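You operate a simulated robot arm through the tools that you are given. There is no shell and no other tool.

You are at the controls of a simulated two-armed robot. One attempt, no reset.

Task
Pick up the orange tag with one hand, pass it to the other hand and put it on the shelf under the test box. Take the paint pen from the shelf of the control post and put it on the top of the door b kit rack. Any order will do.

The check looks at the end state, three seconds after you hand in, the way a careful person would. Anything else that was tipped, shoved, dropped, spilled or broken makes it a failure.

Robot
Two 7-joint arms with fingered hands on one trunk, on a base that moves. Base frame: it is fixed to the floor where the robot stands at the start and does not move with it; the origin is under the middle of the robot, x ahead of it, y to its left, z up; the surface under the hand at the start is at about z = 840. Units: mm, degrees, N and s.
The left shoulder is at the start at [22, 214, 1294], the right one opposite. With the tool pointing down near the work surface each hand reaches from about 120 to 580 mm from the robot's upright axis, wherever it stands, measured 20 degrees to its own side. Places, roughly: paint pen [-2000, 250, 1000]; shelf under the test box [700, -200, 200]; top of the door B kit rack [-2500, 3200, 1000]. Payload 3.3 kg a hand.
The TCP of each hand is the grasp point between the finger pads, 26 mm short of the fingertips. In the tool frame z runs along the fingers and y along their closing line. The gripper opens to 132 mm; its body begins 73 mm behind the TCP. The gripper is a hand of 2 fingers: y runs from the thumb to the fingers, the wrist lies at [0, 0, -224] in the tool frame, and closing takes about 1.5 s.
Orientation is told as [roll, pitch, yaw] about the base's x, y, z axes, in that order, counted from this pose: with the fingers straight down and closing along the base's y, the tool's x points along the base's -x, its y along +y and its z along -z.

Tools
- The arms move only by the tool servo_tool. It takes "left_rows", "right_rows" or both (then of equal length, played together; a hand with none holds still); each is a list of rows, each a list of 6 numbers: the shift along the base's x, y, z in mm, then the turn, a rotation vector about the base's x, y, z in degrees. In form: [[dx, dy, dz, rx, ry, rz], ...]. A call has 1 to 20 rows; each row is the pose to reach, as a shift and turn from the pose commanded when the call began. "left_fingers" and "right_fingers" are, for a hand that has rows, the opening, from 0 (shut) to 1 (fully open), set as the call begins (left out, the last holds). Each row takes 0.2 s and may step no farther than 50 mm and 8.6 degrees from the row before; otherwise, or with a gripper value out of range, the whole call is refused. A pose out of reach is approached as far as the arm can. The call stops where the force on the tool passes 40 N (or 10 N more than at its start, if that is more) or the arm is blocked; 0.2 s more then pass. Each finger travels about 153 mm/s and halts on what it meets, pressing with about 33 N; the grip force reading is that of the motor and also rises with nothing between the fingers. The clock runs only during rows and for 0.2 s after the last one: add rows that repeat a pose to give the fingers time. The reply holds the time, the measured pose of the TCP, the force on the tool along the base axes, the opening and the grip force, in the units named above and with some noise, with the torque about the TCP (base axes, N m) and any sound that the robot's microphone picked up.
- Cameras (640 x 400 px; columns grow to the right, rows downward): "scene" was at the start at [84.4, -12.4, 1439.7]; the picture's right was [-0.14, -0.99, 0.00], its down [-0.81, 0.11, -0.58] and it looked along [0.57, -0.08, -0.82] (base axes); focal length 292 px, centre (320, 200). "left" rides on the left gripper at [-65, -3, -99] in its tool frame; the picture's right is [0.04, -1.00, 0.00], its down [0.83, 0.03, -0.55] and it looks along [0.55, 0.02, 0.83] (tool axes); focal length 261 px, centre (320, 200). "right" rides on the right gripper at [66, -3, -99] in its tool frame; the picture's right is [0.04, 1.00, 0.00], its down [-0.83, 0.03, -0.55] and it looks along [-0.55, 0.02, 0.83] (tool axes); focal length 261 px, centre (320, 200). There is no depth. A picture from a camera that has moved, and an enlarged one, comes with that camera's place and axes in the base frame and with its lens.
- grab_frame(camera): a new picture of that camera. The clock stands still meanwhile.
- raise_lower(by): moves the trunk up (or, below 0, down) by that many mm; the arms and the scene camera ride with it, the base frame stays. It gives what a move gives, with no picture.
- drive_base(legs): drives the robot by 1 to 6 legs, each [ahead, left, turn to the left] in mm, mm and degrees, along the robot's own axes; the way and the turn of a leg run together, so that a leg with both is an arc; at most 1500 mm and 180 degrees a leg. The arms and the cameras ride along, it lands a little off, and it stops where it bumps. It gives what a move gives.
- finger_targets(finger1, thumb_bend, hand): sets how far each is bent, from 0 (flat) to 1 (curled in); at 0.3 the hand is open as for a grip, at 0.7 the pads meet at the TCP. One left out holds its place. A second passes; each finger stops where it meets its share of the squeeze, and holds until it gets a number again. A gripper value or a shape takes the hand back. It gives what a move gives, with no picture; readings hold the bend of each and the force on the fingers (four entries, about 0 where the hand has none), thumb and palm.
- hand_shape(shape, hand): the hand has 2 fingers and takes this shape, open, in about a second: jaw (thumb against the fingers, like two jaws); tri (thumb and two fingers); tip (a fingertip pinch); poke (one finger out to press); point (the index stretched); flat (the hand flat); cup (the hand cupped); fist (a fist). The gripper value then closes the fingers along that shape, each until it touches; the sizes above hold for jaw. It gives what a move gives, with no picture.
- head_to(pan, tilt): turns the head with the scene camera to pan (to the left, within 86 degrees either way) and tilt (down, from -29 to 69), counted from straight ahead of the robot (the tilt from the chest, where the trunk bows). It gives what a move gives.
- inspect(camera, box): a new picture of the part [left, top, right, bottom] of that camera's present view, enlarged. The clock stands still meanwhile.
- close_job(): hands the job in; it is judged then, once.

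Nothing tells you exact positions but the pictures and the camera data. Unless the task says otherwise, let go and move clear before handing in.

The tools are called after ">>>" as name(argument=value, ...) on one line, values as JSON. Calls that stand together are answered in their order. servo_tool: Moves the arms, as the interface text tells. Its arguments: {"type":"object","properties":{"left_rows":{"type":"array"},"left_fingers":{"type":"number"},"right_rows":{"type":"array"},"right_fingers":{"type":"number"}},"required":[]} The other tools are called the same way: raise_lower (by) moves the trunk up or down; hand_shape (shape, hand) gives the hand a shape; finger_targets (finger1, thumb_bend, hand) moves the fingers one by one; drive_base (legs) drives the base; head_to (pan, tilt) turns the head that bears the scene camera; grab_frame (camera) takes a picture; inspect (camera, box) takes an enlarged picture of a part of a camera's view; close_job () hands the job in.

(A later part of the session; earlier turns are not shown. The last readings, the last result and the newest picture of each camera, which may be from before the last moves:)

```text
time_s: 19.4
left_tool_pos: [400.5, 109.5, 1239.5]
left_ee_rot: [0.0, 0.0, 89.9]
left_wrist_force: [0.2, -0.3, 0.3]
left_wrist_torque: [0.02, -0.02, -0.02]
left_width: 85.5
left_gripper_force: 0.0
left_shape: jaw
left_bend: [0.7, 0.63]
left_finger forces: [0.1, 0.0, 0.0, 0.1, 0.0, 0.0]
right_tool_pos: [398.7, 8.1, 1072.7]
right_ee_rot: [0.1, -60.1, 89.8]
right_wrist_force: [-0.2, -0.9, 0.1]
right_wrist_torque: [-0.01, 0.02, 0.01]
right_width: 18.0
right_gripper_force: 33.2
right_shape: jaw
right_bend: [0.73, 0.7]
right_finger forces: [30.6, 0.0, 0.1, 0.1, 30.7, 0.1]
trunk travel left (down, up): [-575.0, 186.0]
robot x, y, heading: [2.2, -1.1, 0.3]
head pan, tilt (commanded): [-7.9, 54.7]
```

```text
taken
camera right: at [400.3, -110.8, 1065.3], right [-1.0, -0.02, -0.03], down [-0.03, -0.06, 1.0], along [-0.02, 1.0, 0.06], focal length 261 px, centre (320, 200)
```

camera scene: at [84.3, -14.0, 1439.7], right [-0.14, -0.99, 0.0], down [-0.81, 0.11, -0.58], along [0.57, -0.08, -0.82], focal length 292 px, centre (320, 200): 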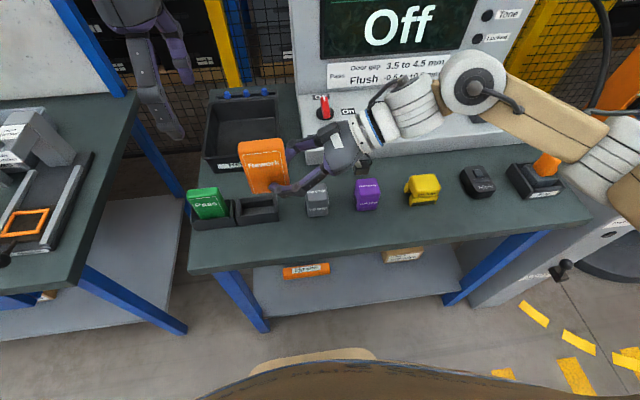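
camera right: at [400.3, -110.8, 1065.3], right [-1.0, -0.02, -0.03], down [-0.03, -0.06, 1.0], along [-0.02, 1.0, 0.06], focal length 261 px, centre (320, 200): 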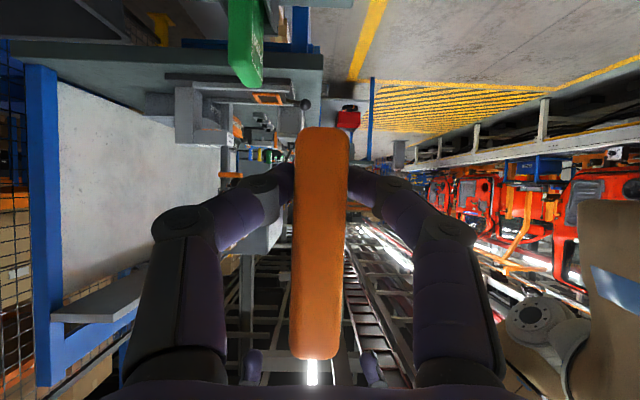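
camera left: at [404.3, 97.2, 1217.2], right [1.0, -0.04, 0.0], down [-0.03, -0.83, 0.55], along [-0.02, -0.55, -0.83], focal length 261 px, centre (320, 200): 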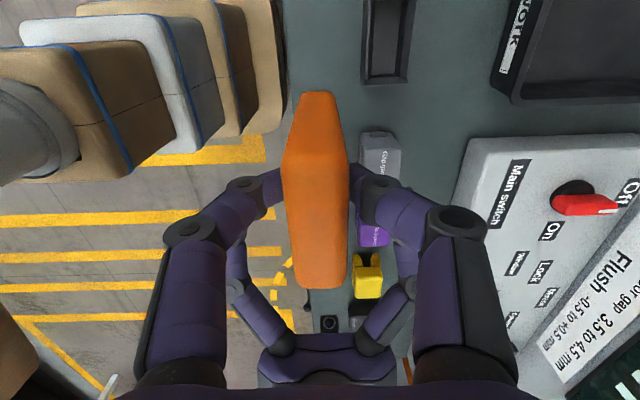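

The tag is now held upright in the right hand alone. Before lowering the trunk I want room in front of the bench, so I'll look around to check what is beside and behind the robot.

>>> head_to(pan=86, tilt=30)

>>> grab_frame(camera="scene")

>>> head_to(pan=-86, tilt=30)

>>> grab_frame(camera="scene")

>>> head_to(pan=0, tilt=69)

>>> grab_frame(camera="scene")

```text
time_s: 21.1
left_tool_pos: [399.5, 111.3, 1238.1]
left_ee_rot: [0.0, -0.1, 90.0]
left_wrist_force: [-0.4, -0.8, -0.7]
left_wrist_torque: [-0.02, 0.0, 0.02]
left_width: 85.4
left_gripper_force: 0.0
left_shape: jaw
left_bend: [0.7, 0.63]
left_finger forces: [0.1, 0.1, 0.0, 0.0, 0.1, 0.0]
right_tool_pos: [400.8, 8.2, 1072.1]
right_ee_rot: [0.2, -60.0, 89.8]
right_wrist_force: [0.0, -0.3, -0.4]
right_wrist_torque: [-0.03, -0.03, 0.01]
right_width: 17.8
right_gripper_force: 32.8
right_shape: jaw
right_bend: [0.73, 0.7]
right_finger forces: [30.7, 0.0, 0.1, 0.1, 30.7, 0.1]
trunk travel left (down, up): [-575.0, 186.0]
robot x, y, heading: [3.5, -2.7, -0.1]
head pan, tilt (commanded): [85.9, 30.0]
```

```text
taken
camera scene: at [19.3, 87.8, 1475.4], right [1.0, -0.07, 0.0], down [-0.04, -0.5, -0.87], along [0.06, 0.86, -0.5], focal length 292 px, centre (320, 200)
```

scene: 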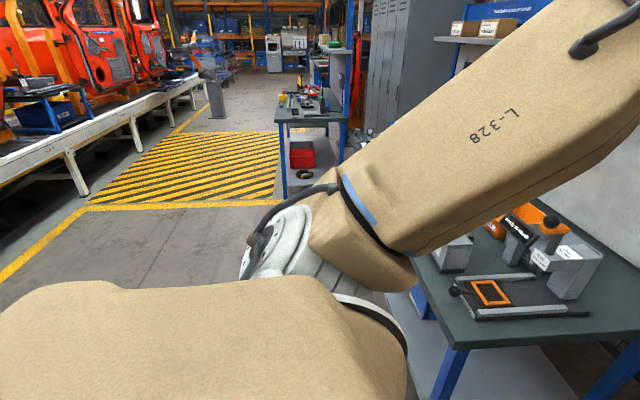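

```text
time_s: 23.7
left_tool_pos: [400.1, 112.2, 1237.9]
left_ee_rot: [0.0, 0.0, 90.0]
left_wrist_force: [-0.1, 0.6, 0.3]
left_wrist_torque: [0.0, 0.04, -0.03]
left_width: 85.7
left_gripper_force: 0.0
left_shape: jaw
left_bend: [0.7, 0.63]
left_finger forces: [0.1, 0.0, 0.0, 0.0, 0.0, 0.0]
right_tool_pos: [401.0, 8.8, 1071.6]
right_ee_rot: [0.3, -60.0, 89.8]
right_wrist_force: [0.7, -0.4, -0.2]
right_wrist_torque: [-0.03, -0.01, -0.01]
right_width: 17.8
right_gripper_force: 32.7
right_shape: jaw
right_bend: [0.73, 0.7]
right_finger forces: [30.8, 0.1, 0.0, 0.0, 30.8, 0.0]
trunk travel left (down, up): [-575.0, 186.0]
robot x, y, heading: [-1.3, -0.6, -0.2]
head pan, tilt (commanded): [-85.9, 30.0]
```

```text
taken
camera scene: at [19.3, -92.6, 1475.4], right [-1.0, -0.07, 0.0], down [-0.04, 0.5, -0.87], along [0.06, -0.86, -0.5], focal length 292 px, centre (320, 200)
```

scene: 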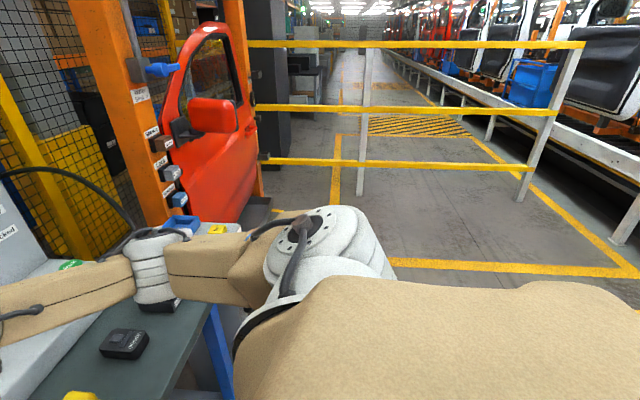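

```text
time_s: 25.3
left_tool_pos: [401.0, 110.9, 1238.6]
left_ee_rot: [0.0, 0.0, 90.0]
left_wrist_force: [-0.1, -0.2, -0.3]
left_wrist_torque: [0.0, -0.03, -0.01]
left_width: 85.5
left_gripper_force: 0.1
left_shape: jaw
left_bend: [0.7, 0.63]
left_finger forces: [0.0, 0.0, 0.1, 0.1, 0.0, 0.0]
right_tool_pos: [400.1, 7.7, 1073.0]
right_ee_rot: [0.2, -60.1, 89.8]
right_wrist_force: [-0.3, 0.4, -0.4]
right_wrist_torque: [-0.01, -0.02, 0.01]
right_width: 18.0
right_gripper_force: 32.9
right_shape: jaw
right_bend: [0.73, 0.7]
right_finger forces: [30.7, 0.1, 0.1, 0.1, 30.7, 0.1]
trunk travel left (down, up): [-575.0, 186.0]
robot x, y, heading: [-2.1, 0.4, -0.1]
head pan, tilt (commanded): [0.0, 68.8]
```

```text
taken
camera scene: at [68.8, -2.4, 1423.9], right [0.0, -1.0, 0.0], down [-0.93, 0.0, -0.36], along [0.36, 0.0, -0.93], focal length 292 px, centre (320, 200)
```

scene: 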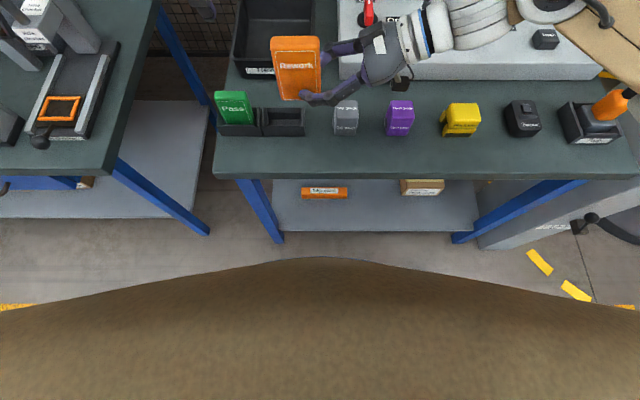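

The area around and behind the robot looks clear for a short reverse. The lower shelf spans roughly y −670 to 190 with its front edge at x≈404; an edge guard (y −128 to 83) and a trim-clips box (y −560 to −360) sit at x≥560, so the target is about x=510, y=−240. I'll back off 350 mm.

>>> drive_base(legs=[[-350, 0, 0]])

>>> grab_frame(camera="scene")

>>> grab_frame(camera="left")

```text
time_s: 27.6
left_tool_pos: [51.0, 111.5, 1240.0]
left_ee_rot: [0.0, 0.0, 90.0]
left_wrist_force: [-0.5, 0.5, 0.2]
left_wrist_torque: [0.02, -0.03, -0.02]
left_width: 85.7
left_gripper_force: 0.0
left_shape: jaw
left_bend: [0.7, 0.63]
left_finger forces: [0.1, 0.0, 0.0, 0.0, 0.0, 0.0]
right_tool_pos: [50.8, 8.6, 1072.2]
right_ee_rot: [0.2, -60.0, 90.0]
right_wrist_force: [-0.1, -0.3, 0.9]
right_wrist_torque: [-0.02, -0.05, -0.05]
right_width: 18.1
right_gripper_force: 33.4
right_shape: jaw
right_bend: [0.73, 0.7]
right_finger forces: [30.6, 0.0, 0.0, 0.0, 30.7, 0.0]
trunk travel left (down, up): [-575.0, 186.0]
robot x, y, heading: [-348.6, -0.2, 0.1]
head pan, tilt (commanded): [0.0, 68.8]
```

```text
taken
camera scene: at [-280.7, -2.5, 1424.0], right [0.0, -1.0, 0.0], down [-0.93, 0.0, -0.36], along [0.36, 0.0, -0.93], focal length 292 px, centre (320, 200)
```

scene: 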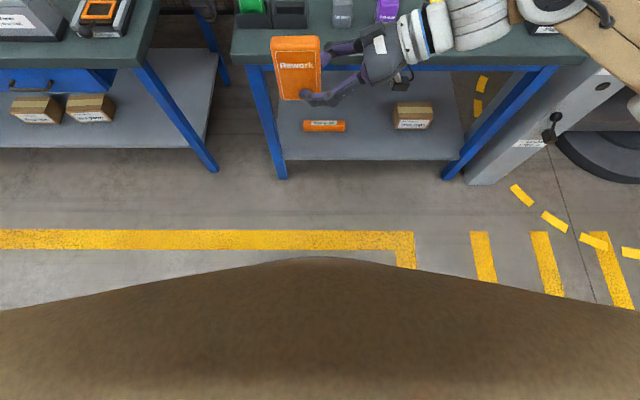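

```text
taken
camera left: at [54.5, 176.9, 1337.2], right [1.0, -0.04, 0.0], down [-0.03, -0.83, 0.55], along [-0.02, -0.55, -0.83], focal length 261 px, centre (320, 200)
```

left: 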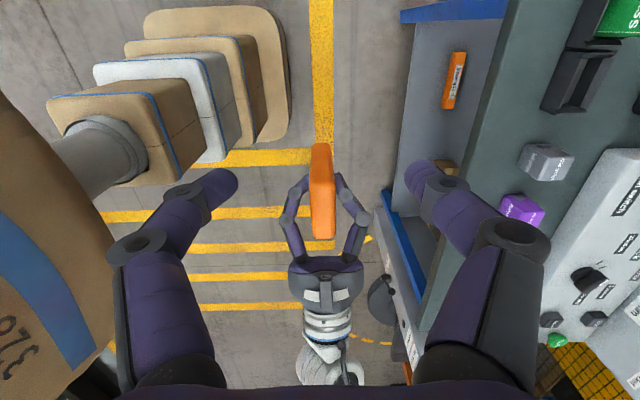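

The trunk is a telescoping column on a base plate about 270 mm forward of the axis, so lowering won't hit anything. I'll turn the right hand to point forward (tag staying upright) and tuck the left hand back.

>>> servo_tool(right_rows=[[4, -22, 2, 0, 0, -8.2], [9, -45, 4, 0, 0, -16.4], [13, -67, 6, 0, 0, -24.6], [18, -90, 8, 0, 0, -32.8], [22, -112, 8, 0, 0, -41], [27, -135, 8, 0, 0, -49.2], [31, -158, 8, 0, 0, -57.4], [36, -181, 8, 0, 0, -65.6], [40, -204, 8, 0, 0, -73.8], [45, -226, 8, 0, 0, -82], [49, -249, 8, 0, 0, -90], [49, -249, 8, 0, 0, -90]], left_rows=[[-14, 7, 0, 0, 0, 0], [-28, 14, 0, 0, 0, 0], [-42, 21, 0, 0, 0, 0], [-56, 28, 0, 0, 0, 0], [-70, 35, 0, 0, 0, 0], [-84, 42, 0, 0, 0, 0], [-98, 49, 0, 0, 0, 0], [-112, 56, 0, 0, 0, 0], [-126, 63, 0, 0, 0, 0], [-140, 70, 0, 0, 0, 0], [-150, 80, 0, 0, 0, 0], [-150, 80, 0, 0, 0, 0]])

>>> grab_frame(camera="scene")

>>> grab_frame(camera="right")

```text
time_s: 30.1
left_tool_pos: [-98.1, 193.3, 1238.4]
left_ee_rot: [0.1, 0.1, 90.1]
left_wrist_force: [0.8, 0.8, 0.1]
left_wrist_torque: [0.0, 0.02, -0.01]
left_width: 85.7
left_gripper_force: 0.0
left_shape: jaw
left_bend: [0.7, 0.63]
left_finger forces: [0.1, 0.0, 0.0, 0.1, 0.0, 0.0]
right_tool_pos: [94.1, -202.3, 1078.3]
right_ee_rot: [1.5, -59.7, 9.0]
right_wrist_force: [0.2, -0.5, -1.4]
right_wrist_torque: [-0.02, 0.04, -0.04]
right_width: 17.5
right_gripper_force: 32.7
right_shape: jaw
right_bend: [0.73, 0.7]
right_finger forces: [29.8, 0.0, 0.0, 0.1, 29.8, 0.0]
right hand out of reach, approached as far as the arm can: row 10, 11, 12
trunk travel left (down, up): [-575.0, 186.0]
robot x, y, heading: [-350.7, 0.3, 0.1]
head pan, tilt (commanded): [0.0, 68.8]
```

```text
taken
camera scene: at [-279.0, -1.9, 1423.9], right [0.0, -1.0, 0.0], down [-0.93, 0.0, -0.36], along [0.36, 0.0, -0.93], focal length 292 px, centre (320, 200)
```

scene: 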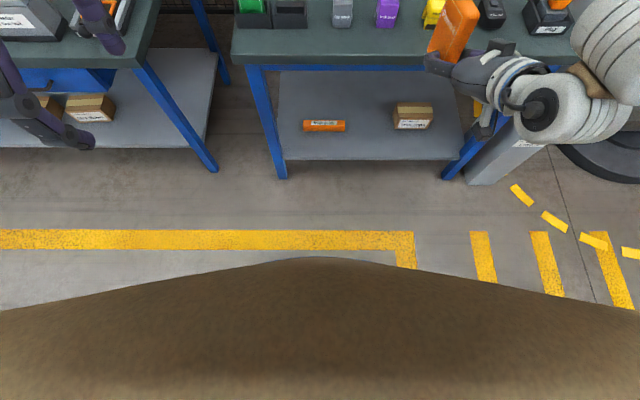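

```text
taken
camera right: at [-23.8, -226.8, 1072.6], right [-0.2, 0.98, -0.02], down [-0.06, 0.01, 1.0], along [0.98, 0.2, 0.06], focal length 261 px, centre (320, 200)
```

right: 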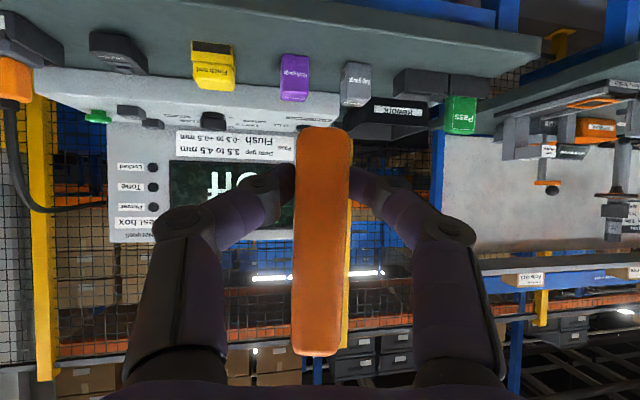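

The arm hit a joint limit about 9° short of straight ahead in this cramped pose, which is fine. I'll ease back to a slightly yawed pose, then lower the trunk in front of the bench.

>>> servo_tool(right_rows=[[0, 20, 0, 0, 0, 8], [0, 40, 0, 0, 0, 15], [0, 40, 0, 0, 0, 15]])

>>> raise_lower(by=-300)

>>> grab_frame(camera="scene")

>>> grab_frame(camera="right")

```text
time_s: 30.9
left_tool_pos: [-98.1, 192.3, 1239.2]
left_ee_rot: [0.0, 0.1, 90.1]
left_wrist_force: [-0.3, 0.7, 0.1]
left_wrist_torque: [0.01, -0.03, 0.03]
left_width: 85.7
left_gripper_force: 0.1
left_shape: jaw
left_bend: [0.7, 0.63]
left_finger forces: [0.1, 0.0, 0.0, 0.1, 0.0, 0.0]
right_tool_pos: [94.1, -164.3, 1079.3]
right_ee_rot: [1.6, -59.8, 23.9]
right_wrist_force: [0.1, -0.1, -1.6]
right_wrist_torque: [-0.03, 0.03, -0.03]
right_width: 17.3
right_gripper_force: 32.8
right_shape: jaw
right_bend: [0.73, 0.7]
right_finger forces: [29.7, 0.0, 0.0, 0.0, 29.5, 0.0]
right hand out of reach, approached as far as the arm can: row 1
trunk travel left (down, up): [-575.0, 186.0]
robot x, y, heading: [-350.1, 2.2, 0.3]
head pan, tilt (commanded): [0.0, 68.8]
```

```text
time_s: 34.0
left_tool_pos: [-98.6, 191.7, 938.4]
left_ee_rot: [0.0, 0.2, 90.1]
left_wrist_force: [0.0, 0.2, -0.5]
left_wrist_torque: [-0.01, -0.01, 0.03]
left_width: 85.7
left_gripper_force: 0.0
left_shape: jaw
left_bend: [0.7, 0.63]
left_finger forces: [0.1, 0.1, 0.0, 0.1, 0.0, 0.1]
right_tool_pos: [92.7, -164.5, 779.1]
right_ee_rot: [1.7, -59.7, 24.0]
right_wrist_force: [-0.9, -0.3, -2.3]
right_wrist_torque: [0.04, 0.04, -0.02]
right_width: 17.5
right_gripper_force: 33.0
right_shape: jaw
right_bend: [0.73, 0.7]
right_finger forces: [29.5, 0.0, 0.1, 0.1, 29.5, 0.1]
trunk travel left (down, up): [-275.0, 486.0]
robot x, y, heading: [-349.8, 3.6, 0.4]
head pan, tilt (commanded): [0.0, 68.8]
```

```text
taken
camera scene: at [-242.9, -2.4, 1122.0], right [0.0, -1.0, 0.0], down [-0.93, 0.0, -0.36], along [0.36, 0.0, -0.93], focal length 292 px, centre (320, 200)
```

scene: 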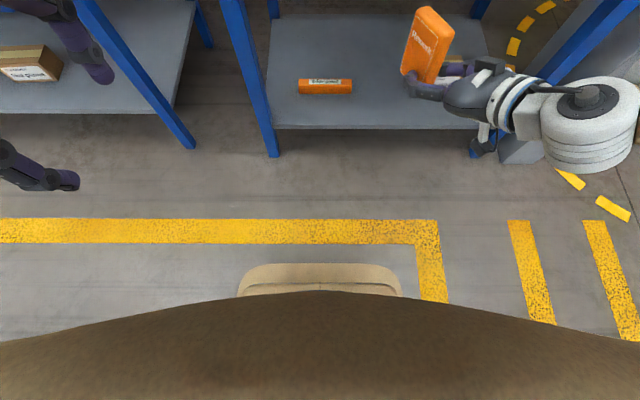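

```text
taken
camera right: at [-14.5, -216.7, 772.4], right [-0.45, 0.89, -0.02], down [-0.06, -0.01, 1.0], along [0.89, 0.45, 0.06], focal length 261 px, centre (320, 200)
```

right: 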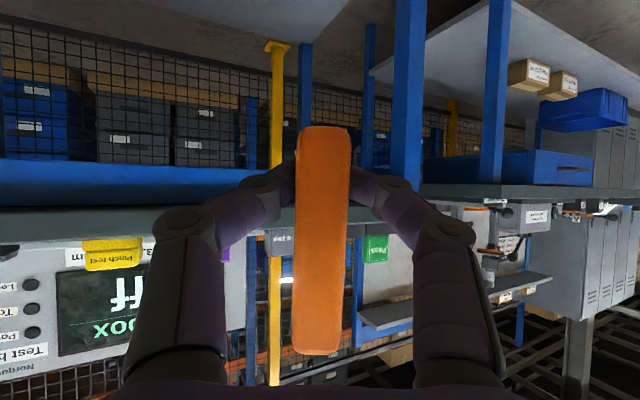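

The tag is still held well. I'll lower the trunk the rest of the way.

>>> raise_lower(by=-275)

>>> grab_frame(camera="scene")

>>> grab_frame(camera="right")

```text
time_s: 36.3
left_tool_pos: [-93.5, 192.2, 677.2]
left_ee_rot: [-0.2, 0.2, 90.7]
left_wrist_force: [25.6, 1.3, -10.9]
left_wrist_torque: [-0.02, 0.25, -0.04]
left_width: 62.4
left_gripper_force: 0.1
left_shape: jaw
left_bend: [0.7, 0.63]
left_finger forces: [0.0, 0.0, 0.0, 0.0, 0.0, 0.1]
right_tool_pos: [80.1, -163.6, 434.6]
right_ee_rot: [9.5, -47.5, 17.7]
right_wrist_force: [-0.1, 0.2, -1.1]
right_wrist_torque: [-0.04, 0.07, 0.01]
right_width: 17.7
right_gripper_force: 33.3
right_shape: jaw
right_bend: [0.73, 0.7]
right_finger forces: [29.5, 0.0, 0.0, 0.0, 29.5, 0.0]
trunk travel left (down, up): [-17.0, 744.0]
robot x, y, heading: [-347.5, 1.1, 0.1]
head pan, tilt (commanded): [0.0, 68.8]
stopped: the force on the tool passed its limit at 66 N (the readings are from after the stop); the commanded pose is now the measured one
```

```text
taken
camera scene: at [-155.6, -2.3, 852.6], right [0.0, -1.0, 0.0], down [-0.93, 0.0, -0.36], along [0.36, 0.0, -0.93], focal length 292 px, centre (320, 200)
```

scene: 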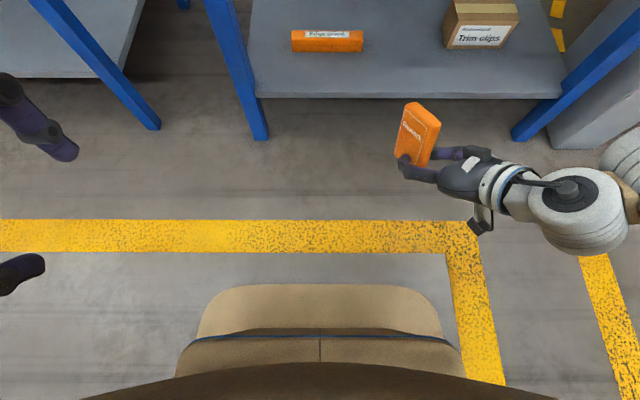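

```text
taken
camera right: at [-27.0, -216.5, 452.9], right [-0.44, 0.89, 0.08], down [0.17, -0.01, 0.99], along [0.88, 0.45, -0.15], focal length 261 px, centre (320, 200)
```

right: 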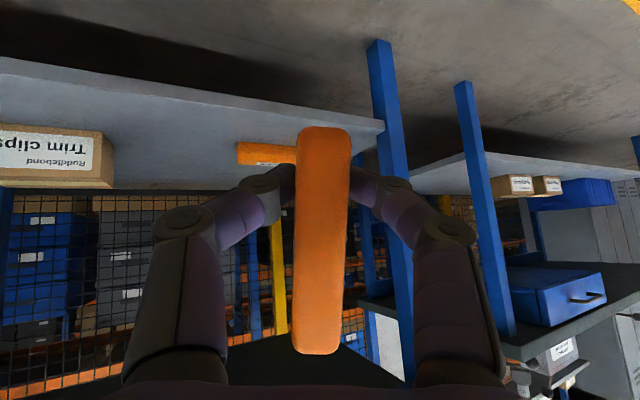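

The trunk bowed forward near the bottom and the left hand pressed on something behind it, most likely the robot's own torso. I'll ease the left hand forward and look.

>>> servo_tool(left_rows=[[20, 0, 5, 0, 0, 0], [45, 0, 5, 0, 0, 0], [70, 0, 5, 0, 0, 0], [70, 0, 5, 0, 0, 0]])

>>> grab_frame(camera="left")

>>> head_to(pan=45, tilt=50)

>>> grab_frame(camera="scene")

```text
time_s: 37.3
left_tool_pos: [-25.0, 191.8, 682.5]
left_ee_rot: [-0.1, 0.2, 90.5]
left_wrist_force: [0.1, 0.0, 0.2]
left_wrist_torque: [0.01, 0.0, 0.06]
left_width: 85.8
left_gripper_force: 0.1
left_shape: jaw
left_bend: [0.7, 0.63]
left_finger forces: [0.0, 0.1, 0.1, 0.0, 0.0, 0.0]
right_tool_pos: [81.0, -164.3, 435.9]
right_ee_rot: [9.5, -47.5, 17.6]
right_wrist_force: [-0.3, 0.8, -1.0]
right_wrist_torque: [-0.01, 0.04, 0.01]
right_width: 17.6
right_gripper_force: 32.9
right_shape: jaw
right_bend: [0.73, 0.7]
right_finger forces: [29.5, 0.0, 0.0, 0.0, 29.6, 0.1]
trunk travel left (down, up): [-17.0, 744.0]
robot x, y, heading: [-347.3, 3.0, -0.0]
head pan, tilt (commanded): [0.0, 68.8]
```

```text
taken
camera left: at [-21.5, 256.9, 781.5], right [1.0, -0.03, 0.0], down [-0.03, -0.83, 0.56], along [-0.02, -0.55, -0.83], focal length 261 px, centre (320, 200)
```

left: 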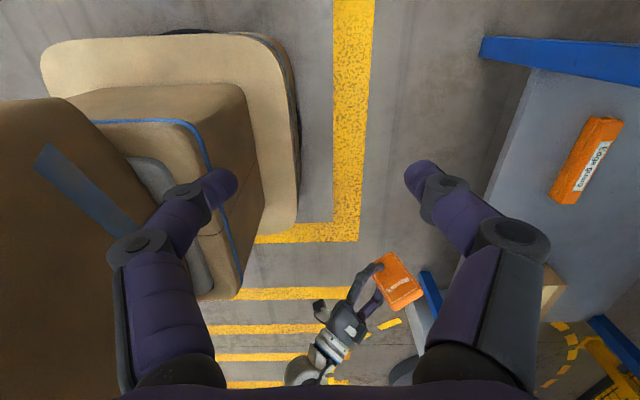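

```text
time_s: 38.4
left_tool_pos: [-24.1, 191.5, 683.2]
left_ee_rot: [-0.1, 0.2, 90.5]
left_wrist_force: [0.0, 0.1, 0.9]
left_wrist_torque: [-0.03, -0.01, 0.01]
left_width: 85.6
left_gripper_force: 0.0
left_shape: jaw
left_bend: [0.7, 0.63]
left_finger forces: [0.0, 0.0, 0.0, 0.0, 0.0, 0.0]
right_tool_pos: [80.0, -163.8, 435.3]
right_ee_rot: [9.5, -47.4, 17.8]
right_wrist_force: [0.2, -0.3, -0.6]
right_wrist_torque: [-0.01, 0.04, -0.01]
right_width: 17.5
right_gripper_force: 32.8
right_shape: jaw
right_bend: [0.73, 0.7]
right_finger forces: [29.4, 0.0, 0.0, 0.1, 29.6, 0.0]
trunk travel left (down, up): [-17.0, 744.0]
robot x, y, heading: [-350.4, -2.1, -0.0]
head pan, tilt (commanded): [45.0, 50.0]
```

```text
taken
camera scene: at [-156.9, 52.1, 874.8], right [0.71, -0.71, 0.0], down [-0.54, -0.54, -0.64], along [0.45, 0.45, -0.77], focal length 292 px, centre (320, 200)
```

scene: 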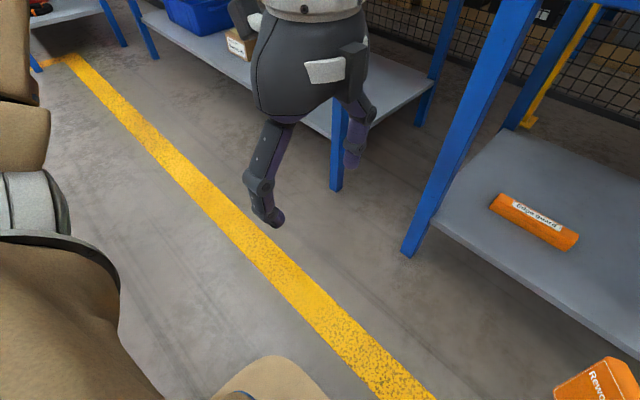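

It was just the robot's own torso; the hand is clear now. Next I'll drive forward 150 mm, keeping both hands in front of the bench edge (x≈360).

>>> head_to(pan=-15, tilt=50)

>>> drive_base(legs=[[150, 0, 0]])

>>> grab_frame(camera="scene")

```text
time_s: 39.7
left_tool_pos: [-24.9, 193.0, 683.2]
left_ee_rot: [0.0, 0.3, 90.5]
left_wrist_force: [0.9, 0.0, 0.1]
left_wrist_torque: [0.01, 0.03, 0.02]
left_width: 85.5
left_gripper_force: 0.0
left_shape: jaw
left_bend: [0.7, 0.63]
left_finger forces: [0.0, 0.0, 0.1, 0.0, 0.0, 0.0]
right_tool_pos: [79.1, -164.5, 435.7]
right_ee_rot: [9.4, -47.4, 17.7]
right_wrist_force: [0.8, -0.8, -0.2]
right_wrist_torque: [-0.01, 0.02, -0.01]
right_width: 17.6
right_gripper_force: 32.9
right_shape: jaw
right_bend: [0.73, 0.7]
right_finger forces: [29.5, 0.0, 0.0, 0.0, 29.6, 0.1]
trunk travel left (down, up): [-17.0, 744.0]
robot x, y, heading: [-347.8, 1.1, -0.1]
head pan, tilt (commanded): [-15.0, 50.0]
```

```text
time_s: 41.1
left_tool_pos: [125.1, 192.6, 683.2]
left_ee_rot: [0.0, 0.3, 90.5]
left_wrist_force: [0.3, -0.5, -0.3]
left_wrist_torque: [0.02, -0.02, 0.01]
left_width: 85.5
left_gripper_force: 0.0
left_shape: jaw
left_bend: [0.7, 0.63]
left_finger forces: [0.2, 0.1, 0.0, 0.0, 0.1, 0.0]
right_tool_pos: [229.0, -164.2, 435.3]
right_ee_rot: [9.4, -47.5, 17.8]
right_wrist_force: [0.3, -1.1, -0.9]
right_wrist_torque: [-0.05, 0.02, -0.03]
right_width: 17.8
right_gripper_force: 32.7
right_shape: jaw
right_bend: [0.73, 0.7]
right_finger forces: [29.5, 0.0, 0.1, 0.0, 29.6, 0.1]
trunk travel left (down, up): [-17.0, 744.0]
robot x, y, heading: [-201.3, 1.3, 0.1]
head pan, tilt (commanded): [-15.0, 50.0]
```

```text
taken
camera scene: at [12.7, -22.0, 874.9], right [-0.26, -0.97, 0.0], down [-0.74, 0.2, -0.64], along [0.62, -0.17, -0.77], focal length 292 px, centre (320, 200)
```

scene: 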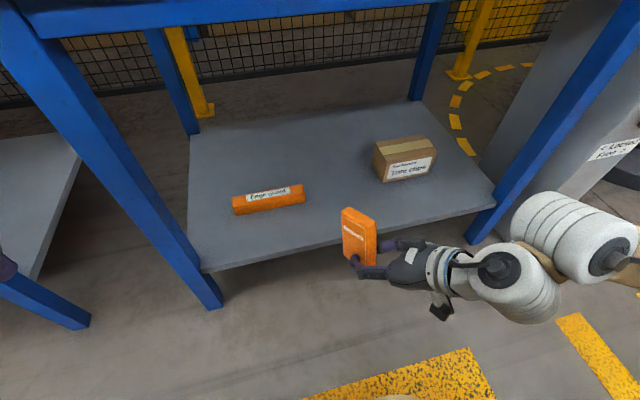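

From here I see the whole shelf: x≈395–960, with free space between the edge guard and the trim-clips box. I'll level the tag upright and lower the right hand in front of the shelf.

>>> servo_tool(right_rows=[[0, 0, -20, -0.4, -3.4, -1.9], [0, -5, -40, -0.8, -6.8, -3.8], [0, -10, -60, -1.2, -10.2, -5.8], [0, -15, -80, -1.6, -13.6, -7.7], [0, -20, -110, -1.6, -13.6, -7.7], [0, -25, -140, -1.6, -13.6, -7.7], [0, -25, -140, -1.6, -13.6, -7.7]])

>>> grab_frame(camera="scene")

>>> grab_frame(camera="right")

```text
time_s: 42.7
left_tool_pos: [125.4, 190.9, 684.0]
left_ee_rot: [0.1, 0.3, 90.5]
left_wrist_force: [-0.7, 0.0, -0.7]
left_wrist_torque: [0.01, -0.05, 0.02]
left_width: 85.6
left_gripper_force: 0.1
left_shape: jaw
left_bend: [0.7, 0.63]
left_finger forces: [0.1, 0.1, 0.0, 0.1, 0.0, 0.0]
right_tool_pos: [229.6, -189.2, 295.1]
right_ee_rot: [-0.1, -60.1, 17.6]
right_wrist_force: [0.1, -0.2, -1.6]
right_wrist_torque: [-0.02, 0.05, -0.01]
right_width: 16.7
right_gripper_force: 33.2
right_shape: jaw
right_bend: [0.73, 0.7]
right_finger forces: [29.1, 0.0, 0.0, 0.0, 29.1, 0.1]
right hand out of reach, approached as far as the arm can: row 1, 2, 3
trunk travel left (down, up): [-17.0, 744.0]
robot x, y, heading: [-197.0, 1.5, -0.1]
head pan, tilt (commanded): [-15.0, 50.0]
```

```text
taken
camera scene: at [12.7, -22.0, 874.9], right [-0.26, -0.97, 0.0], down [-0.74, 0.2, -0.64], along [0.62, -0.17, -0.77], focal length 292 px, centre (320, 200)
```

scene: 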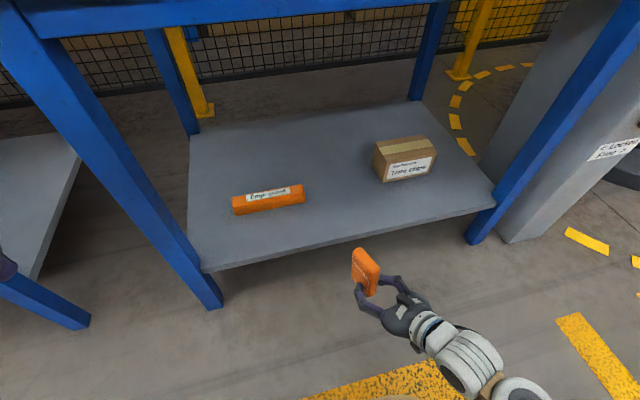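

```text
taken
camera right: at [115.5, -226.1, 288.3], right [-0.32, 0.95, -0.04], down [-0.07, 0.02, 1.0], along [0.94, 0.32, 0.06], focal length 261 px, centre (320, 200)
```

right: 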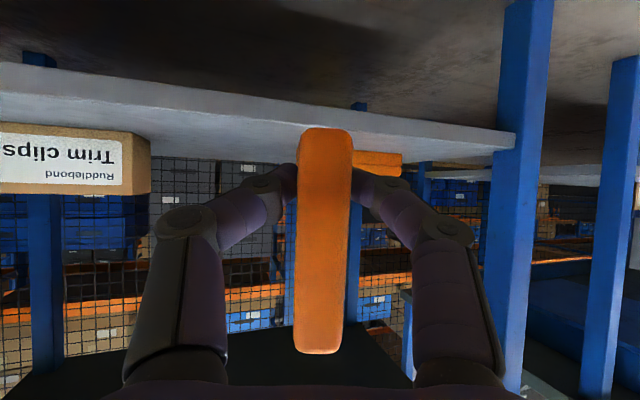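

The tag is upright and level. I'll zoom in on the shelf lip to pin down the shelf height before moving in.

>>> inspect(camera="right", box=[140, 60, 420, 200])

>>> inspect(camera="scene", box=[180, 180, 500, 330])

```text
2.29 times, centred on (280, 130) of right
camera zoom: at [115.5, -226.1, 288.3], right [-0.32, 0.95, -0.04], down [-0.07, 0.02, 1.0], along [0.94, 0.32, 0.06], focal length 596 px, centre (411, 360)
```

zoom: 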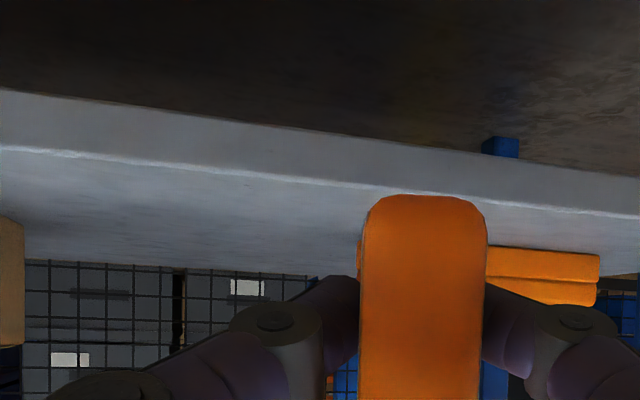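

```text
2.00 times, centred on (340, 255) of scene
camera zoom: at [12.7, -22.0, 874.9], right [-0.26, -0.97, 0.0], down [-0.74, 0.2, -0.64], along [0.62, -0.17, -0.77], focal length 585 px, centre (280, 90)
```

zoom: 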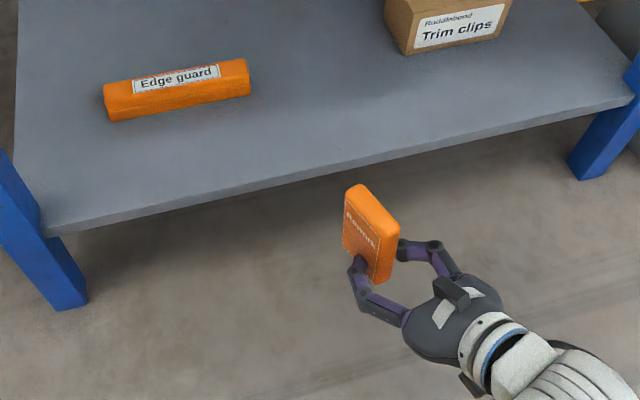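

The shelf top looks to be at z≈222–228, and the tag's bottom is at about 265, so there is clearance. Moving forward over the shelf in steps.

>>> servo_tool(right_rows=[[30, -7, 0, 0, 0, 0], [65, -15, 0, 0, 0, 0], [100, -22, 0, 0, 0, 0], [135, -30, 0, 0, 0, 0], [170, -38, 0, 0, 0, 0], [170, -38, 0, 0, 0, 0]])

>>> grab_frame(camera="scene")

>>> grab_frame(camera="right")

```text
time_s: 44.1
left_tool_pos: [124.4, 192.1, 683.1]
left_ee_rot: [0.1, 0.2, 90.5]
left_wrist_force: [0.7, 0.3, -0.2]
left_wrist_torque: [0.0, 0.0, -0.03]
left_width: 85.7
left_gripper_force: 0.0
left_shape: jaw
left_bend: [0.7, 0.63]
left_finger forces: [0.0, 0.0, 0.0, 0.1, 0.1, 0.1]
right_tool_pos: [399.8, -227.4, 296.0]
right_ee_rot: [-0.1, -60.0, 17.7]
right_wrist_force: [0.3, -0.5, -1.6]
right_wrist_torque: [0.01, 0.09, -0.02]
right_width: 16.6
right_gripper_force: 33.1
right_shape: jaw
right_bend: [0.73, 0.7]
right_finger forces: [28.8, 0.0, 0.0, 0.0, 28.8, 0.0]
trunk travel left (down, up): [-17.0, 744.0]
robot x, y, heading: [-199.8, 1.5, 0.2]
head pan, tilt (commanded): [-15.0, 50.0]
```

```text
taken
camera scene: at [12.8, -22.0, 874.8], right [-0.26, -0.97, 0.0], down [-0.74, 0.2, -0.64], along [0.62, -0.17, -0.77], focal length 292 px, centre (320, 200)
```

scene: 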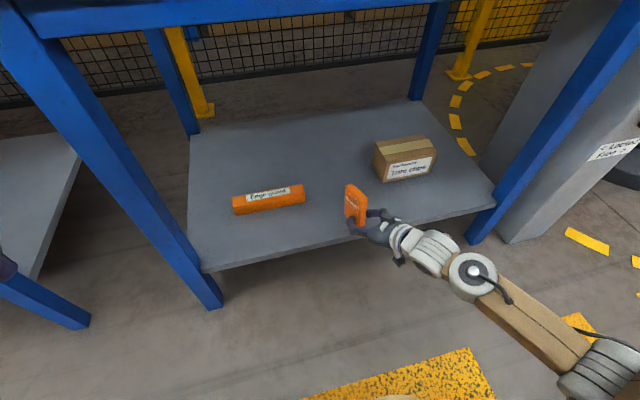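

```text
taken
camera right: at [285.9, -265.5, 289.3], right [-0.32, 0.95, -0.04], down [-0.07, 0.01, 1.0], along [0.94, 0.32, 0.06], focal length 261 px, centre (320, 200)
```

right: 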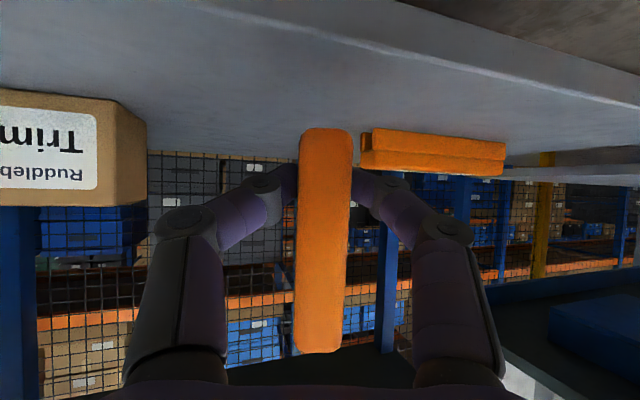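

Clear so far. I'll move further in to x≈475 and start lowering gently.

>>> servo_tool(right_rows=[[35, -8, 0, 0, 0, 0], [75, -16, 0, 0, 0, 0], [75, -16, -12, 0, 0, 0], [75, -16, -20, 0, 0, 0], [75, -16, -20, 0, 0, 0]])

>>> inspect(camera="scene", box=[220, 120, 480, 280])

>>> grab_frame(camera="right")

```text
time_s: 45.3
left_tool_pos: [124.8, 191.1, 683.0]
left_ee_rot: [0.0, 0.3, 90.5]
left_wrist_force: [0.6, 1.0, 0.4]
left_wrist_torque: [-0.01, 0.06, -0.02]
left_width: 85.6
left_gripper_force: 0.0
left_shape: jaw
left_bend: [0.7, 0.63]
left_finger forces: [0.0, 0.0, 0.0, 0.0, 0.0, 0.0]
right_tool_pos: [474.6, -242.1, 276.5]
right_ee_rot: [-0.1, -60.1, 17.7]
right_wrist_force: [0.5, -0.3, -2.2]
right_wrist_torque: [-0.01, 0.04, 0.01]
right_width: 16.3
right_gripper_force: 33.4
right_shape: jaw
right_bend: [0.73, 0.7]
right_finger forces: [28.7, 0.1, 0.0, 0.0, 28.8, 0.0]
trunk travel left (down, up): [-17.0, 744.0]
robot x, y, heading: [-197.3, 0.7, -0.1]
head pan, tilt (commanded): [-15.0, 50.0]
```

```text
2.46 times, centred on (350, 200) of scene
camera zoom: at [12.8, -22.0, 874.8], right [-0.26, -0.97, 0.0], down [-0.74, 0.2, -0.64], along [0.62, -0.17, -0.77], focal length 720 px, centre (246, 200)
```

zoom: 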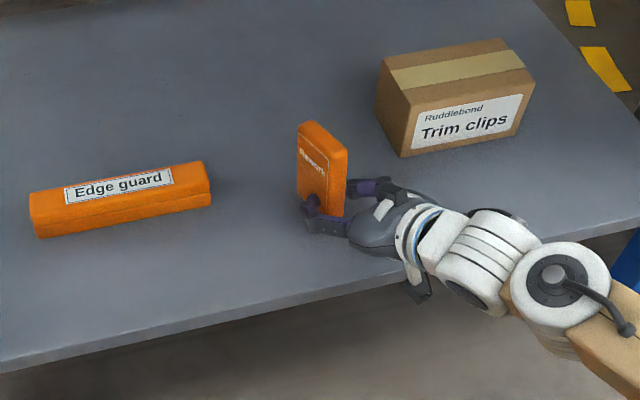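

```text
taken
camera right: at [360.9, -280.6, 269.2], right [-0.32, 0.95, -0.04], down [-0.07, 0.01, 1.0], along [0.94, 0.32, 0.06], focal length 261 px, centre (320, 200)
```

right: 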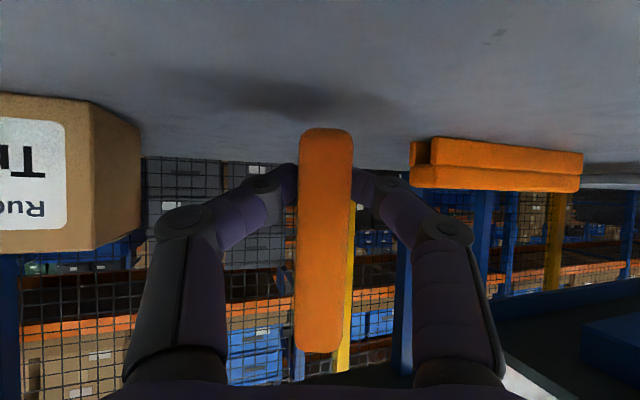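

The tag is over the open part of the shelf with its shadow just below. Lowering in small steps to feel for contact.

>>> servo_tool(right_rows=[[0, 0, -4, 0, 0, 0], [0, 0, -8, 0, 0, 0], [0, 0, -11, 0, 0, 0], [0, 0, -14, 0, 0, 0], [0, 0, -14, 0, 0, 0]])

>>> grab_frame(camera="right")

```text
time_s: 46.5
left_tool_pos: [124.4, 191.4, 685.0]
left_ee_rot: [0.0, 0.3, 90.5]
left_wrist_force: [0.1, -0.5, 0.2]
left_wrist_torque: [0.0, 0.0, 0.01]
left_width: 85.7
left_gripper_force: 0.1
left_shape: jaw
left_bend: [0.7, 0.63]
left_finger forces: [0.1, 0.0, 0.0, 0.0, 0.1, 0.0]
right_tool_pos: [474.7, -242.5, 261.7]
right_ee_rot: [-0.2, -60.0, 17.6]
right_wrist_force: [0.5, -0.2, -0.5]
right_wrist_torque: [-0.02, 0.05, -0.01]
right_width: 16.3
right_gripper_force: 33.2
right_shape: jaw
right_bend: [0.73, 0.7]
right_finger forces: [28.7, 0.0, 0.0, 0.1, 28.7, 0.0]
trunk travel left (down, up): [-17.0, 744.0]
robot x, y, heading: [-197.6, -4.3, 0.0]
head pan, tilt (commanded): [-15.0, 50.0]
```

```text
taken
camera right: at [360.6, -280.6, 254.5], right [-0.32, 0.95, -0.04], down [-0.07, 0.01, 1.0], along [0.94, 0.32, 0.06], focal length 261 px, centre (320, 200)
```

right: 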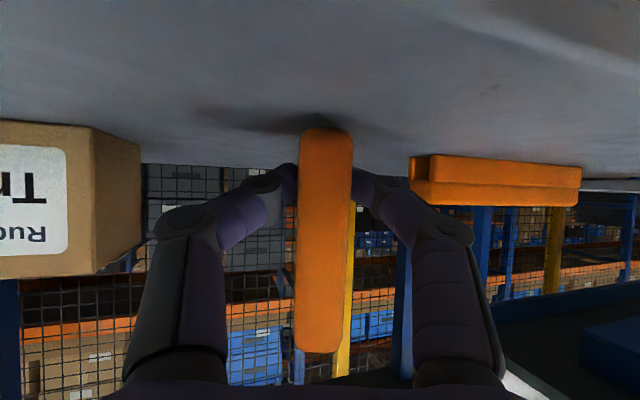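

Shadow is closing in on the tag's base, so contact is near. Continuing in 2 mm steps.

>>> servo_tool(right_rows=[[0, 0, -2, 0, 0, 0], [0, 0, -4, 0, 0, 0], [0, 0, -6, 0, 0, 0], [0, 0, -6, 0, 0, 0]])

>>> inspect(camera="right", box=[240, 80, 400, 180])

```text
time_s: 47.5
left_tool_pos: [124.3, 191.6, 682.9]
left_ee_rot: [0.0, 0.1, 90.5]
left_wrist_force: [-0.8, 0.6, 0.5]
left_wrist_torque: [0.01, -0.02, -0.04]
left_width: 85.7
left_gripper_force: 0.0
left_shape: jaw
left_bend: [0.7, 0.63]
left_finger forces: [0.1, 0.0, 0.1, 0.1, 0.0, 0.0]
right_tool_pos: [475.2, -241.5, 258.1]
right_ee_rot: [-0.2, -60.2, 17.7]
right_wrist_force: [-1.9, -1.5, 7.0]
right_wrist_torque: [0.07, -0.15, 0.03]
right_width: 16.3
right_gripper_force: 32.7
right_shape: jaw
right_bend: [0.73, 0.7]
right_finger forces: [30.1, 0.0, 0.1, 0.0, 30.2, 0.0]
trunk travel left (down, up): [-17.0, 744.0]
robot x, y, heading: [-196.8, 1.3, -0.1]
head pan, tilt (commanded): [-15.0, 50.0]
```

```text
4.00 times, centred on (320, 130) of right
camera zoom: at [360.9, -280.2, 250.1], right [-0.32, 0.95, -0.04], down [-0.07, 0.01, 1.0], along [0.94, 0.32, 0.06], focal length 1043 px, centre (320, 480)
```

zoom: 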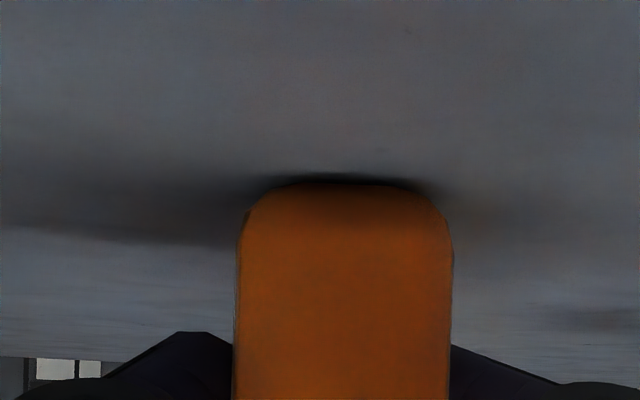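

Contact: 7 N upward with torque matching the tag's centre, so it stands flat. I'll relieve the press slightly and open the right hand.

>>> servo_tool(right_rows=[[0, 0, 1.5, 0, 0, 0], [0, 0, 1.5, 0, 0, 0]])

>>> servo_tool(right_rows=[[0, 0, 0, 0, 0, 0], [0, 0, 0, 0, 0, 0], [0, 0, 0, 0, 0, 0], [0, 0, 0, 0, 0, 0], [0, 0, 0, 0, 0, 0]], right_fingers=0.6)

>>> grab_frame(camera="right")

>>> inspect(camera="scene", box=[220, 120, 480, 280])

```text
time_s: 48.1
left_tool_pos: [124.9, 192.5, 683.2]
left_ee_rot: [-0.1, 0.3, 90.5]
left_wrist_force: [-0.6, 1.1, -0.2]
left_wrist_torque: [0.05, -0.02, 0.02]
left_width: 85.7
left_gripper_force: 0.1
left_shape: jaw
left_bend: [0.7, 0.63]
left_finger forces: [0.0, 0.1, 0.0, 0.0, 0.1, 0.0]
right_tool_pos: [475.1, -242.6, 257.5]
right_ee_rot: [-0.1, -60.0, 17.8]
right_wrist_force: [1.3, -0.8, 4.5]
right_wrist_torque: [0.04, -0.14, 0.01]
right_width: 16.5
right_gripper_force: 32.4
right_shape: jaw
right_bend: [0.73, 0.7]
right_finger forces: [29.4, 0.0, 0.0, 0.1, 30.0, 0.1]
trunk travel left (down, up): [-17.0, 744.0]
robot x, y, heading: [-200.3, -0.3, 0.1]
head pan, tilt (commanded): [-15.0, 50.0]
```

```text
time_s: 49.3
left_tool_pos: [126.2, 191.3, 683.7]
left_ee_rot: [0.0, 0.1, 90.5]
left_wrist_force: [0.1, -0.5, 0.5]
left_wrist_torque: [-0.01, 0.0, -0.01]
left_width: 85.3
left_gripper_force: 0.1
left_shape: jaw
left_bend: [0.7, 0.63]
left_finger forces: [0.0, 0.1, 0.0, 0.0, 0.0, 0.1]
right_tool_pos: [473.3, -242.0, 256.9]
right_ee_rot: [-0.1, -59.9, 17.7]
right_wrist_force: [0.0, 0.3, -1.3]
right_wrist_torque: [-0.02, 0.02, -0.02]
right_width: 79.1
right_gripper_force: 0.0
right_shape: jaw
right_bend: [0.71, 0.7]
right_finger forces: [0.0, 0.1, 0.0, 0.0, 0.0, 0.0]
trunk travel left (down, up): [-17.0, 744.0]
robot x, y, heading: [-198.1, -0.9, 0.2]
head pan, tilt (commanded): [-15.0, 50.0]
```

```text
taken
camera right: at [360.4, -280.4, 250.2], right [-0.32, 0.95, -0.04], down [-0.07, 0.01, 1.0], along [0.94, 0.32, 0.06], focal length 261 px, centre (320, 200)
```

right: 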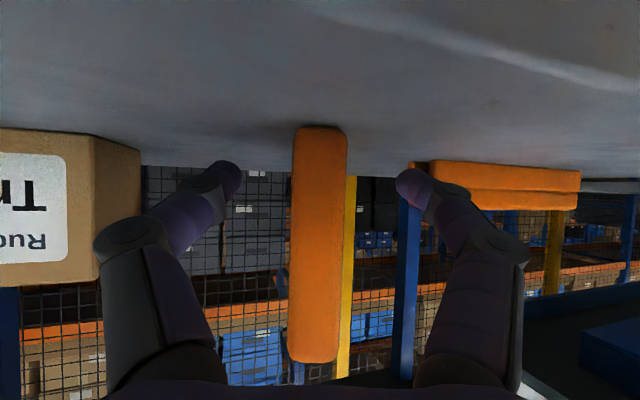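

```text
2.46 times, centred on (350, 200) of scene
camera zoom: at [12.7, -22.0, 874.9], right [-0.26, -0.97, 0.0], down [-0.74, 0.2, -0.64], along [0.62, -0.17, -0.77], focal length 720 px, centre (246, 200)
```

zoom: 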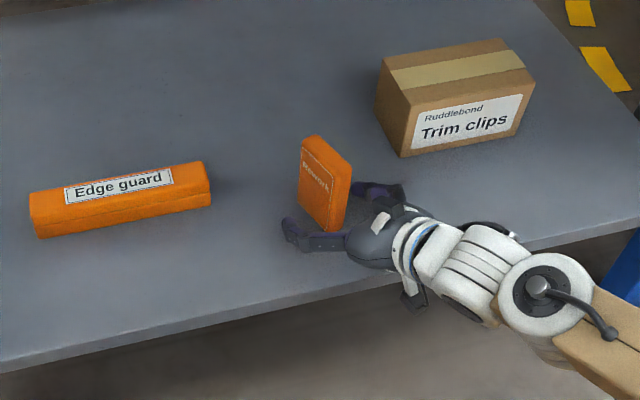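

The tag stands freely on the shelf. I'll back the right hand out along its own axis.

>>> servo_tool(right_rows=[[-14, -4.5, 3, 0, 0, 0], [-33, -10.5, 8, 0, 0, 0], [-62, -20, 16, 0, 0, 0], [-100, -32, 25, 0, 0, 0], [-140, -45, 35, 0, 0, 0], [-180, -50, 45, 0, 0, 0], [-220, -50, 60, 0, 0, 0], [-250, -50, 80, 0, 0, 0], [-250, -50, 80, 0, 0, 0]])

>>> grab_frame(camera="right")

>>> inspect(camera="scene", box=[220, 120, 480, 280])

```text
time_s: 51.3
left_tool_pos: [124.5, 191.0, 682.9]
left_ee_rot: [0.1, 0.2, 90.5]
left_wrist_force: [0.4, 0.6, 0.6]
left_wrist_torque: [-0.01, 0.01, -0.01]
left_width: 85.5
left_gripper_force: 0.1
left_shape: jaw
left_bend: [0.7, 0.63]
left_finger forces: [0.0, 0.0, 0.0, 0.1, 0.1, 0.1]
right_tool_pos: [223.1, -292.6, 337.4]
right_ee_rot: [-0.3, -60.0, 17.6]
right_wrist_force: [0.1, 0.2, -0.7]
right_wrist_torque: [-0.01, 0.0, 0.0]
right_width: 78.5
right_gripper_force: 0.0
right_shape: jaw
right_bend: [0.71, 0.7]
right_finger forces: [0.1, 0.0, 0.1, 0.0, 0.0, 0.0]
trunk travel left (down, up): [-17.0, 744.0]
robot x, y, heading: [-196.7, 2.2, -0.0]
head pan, tilt (commanded): [-15.0, 50.0]
```

```text
taken
camera right: at [109.5, -330.7, 329.4], right [-0.32, 0.95, -0.04], down [-0.07, 0.02, 1.0], along [0.94, 0.32, 0.06], focal length 261 px, centre (320, 200)
```

right: 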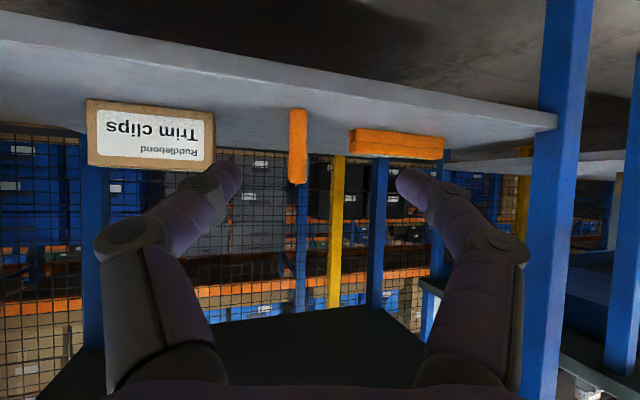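

```text
2.46 times, centred on (350, 200) of scene
camera zoom: at [12.7, -22.0, 874.9], right [-0.26, -0.97, 0.0], down [-0.74, 0.2, -0.64], along [0.62, -0.17, -0.77], focal length 720 px, centre (246, 200)
```

zoom: 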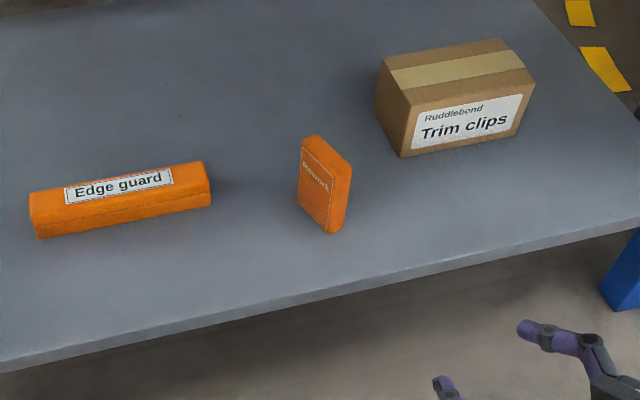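

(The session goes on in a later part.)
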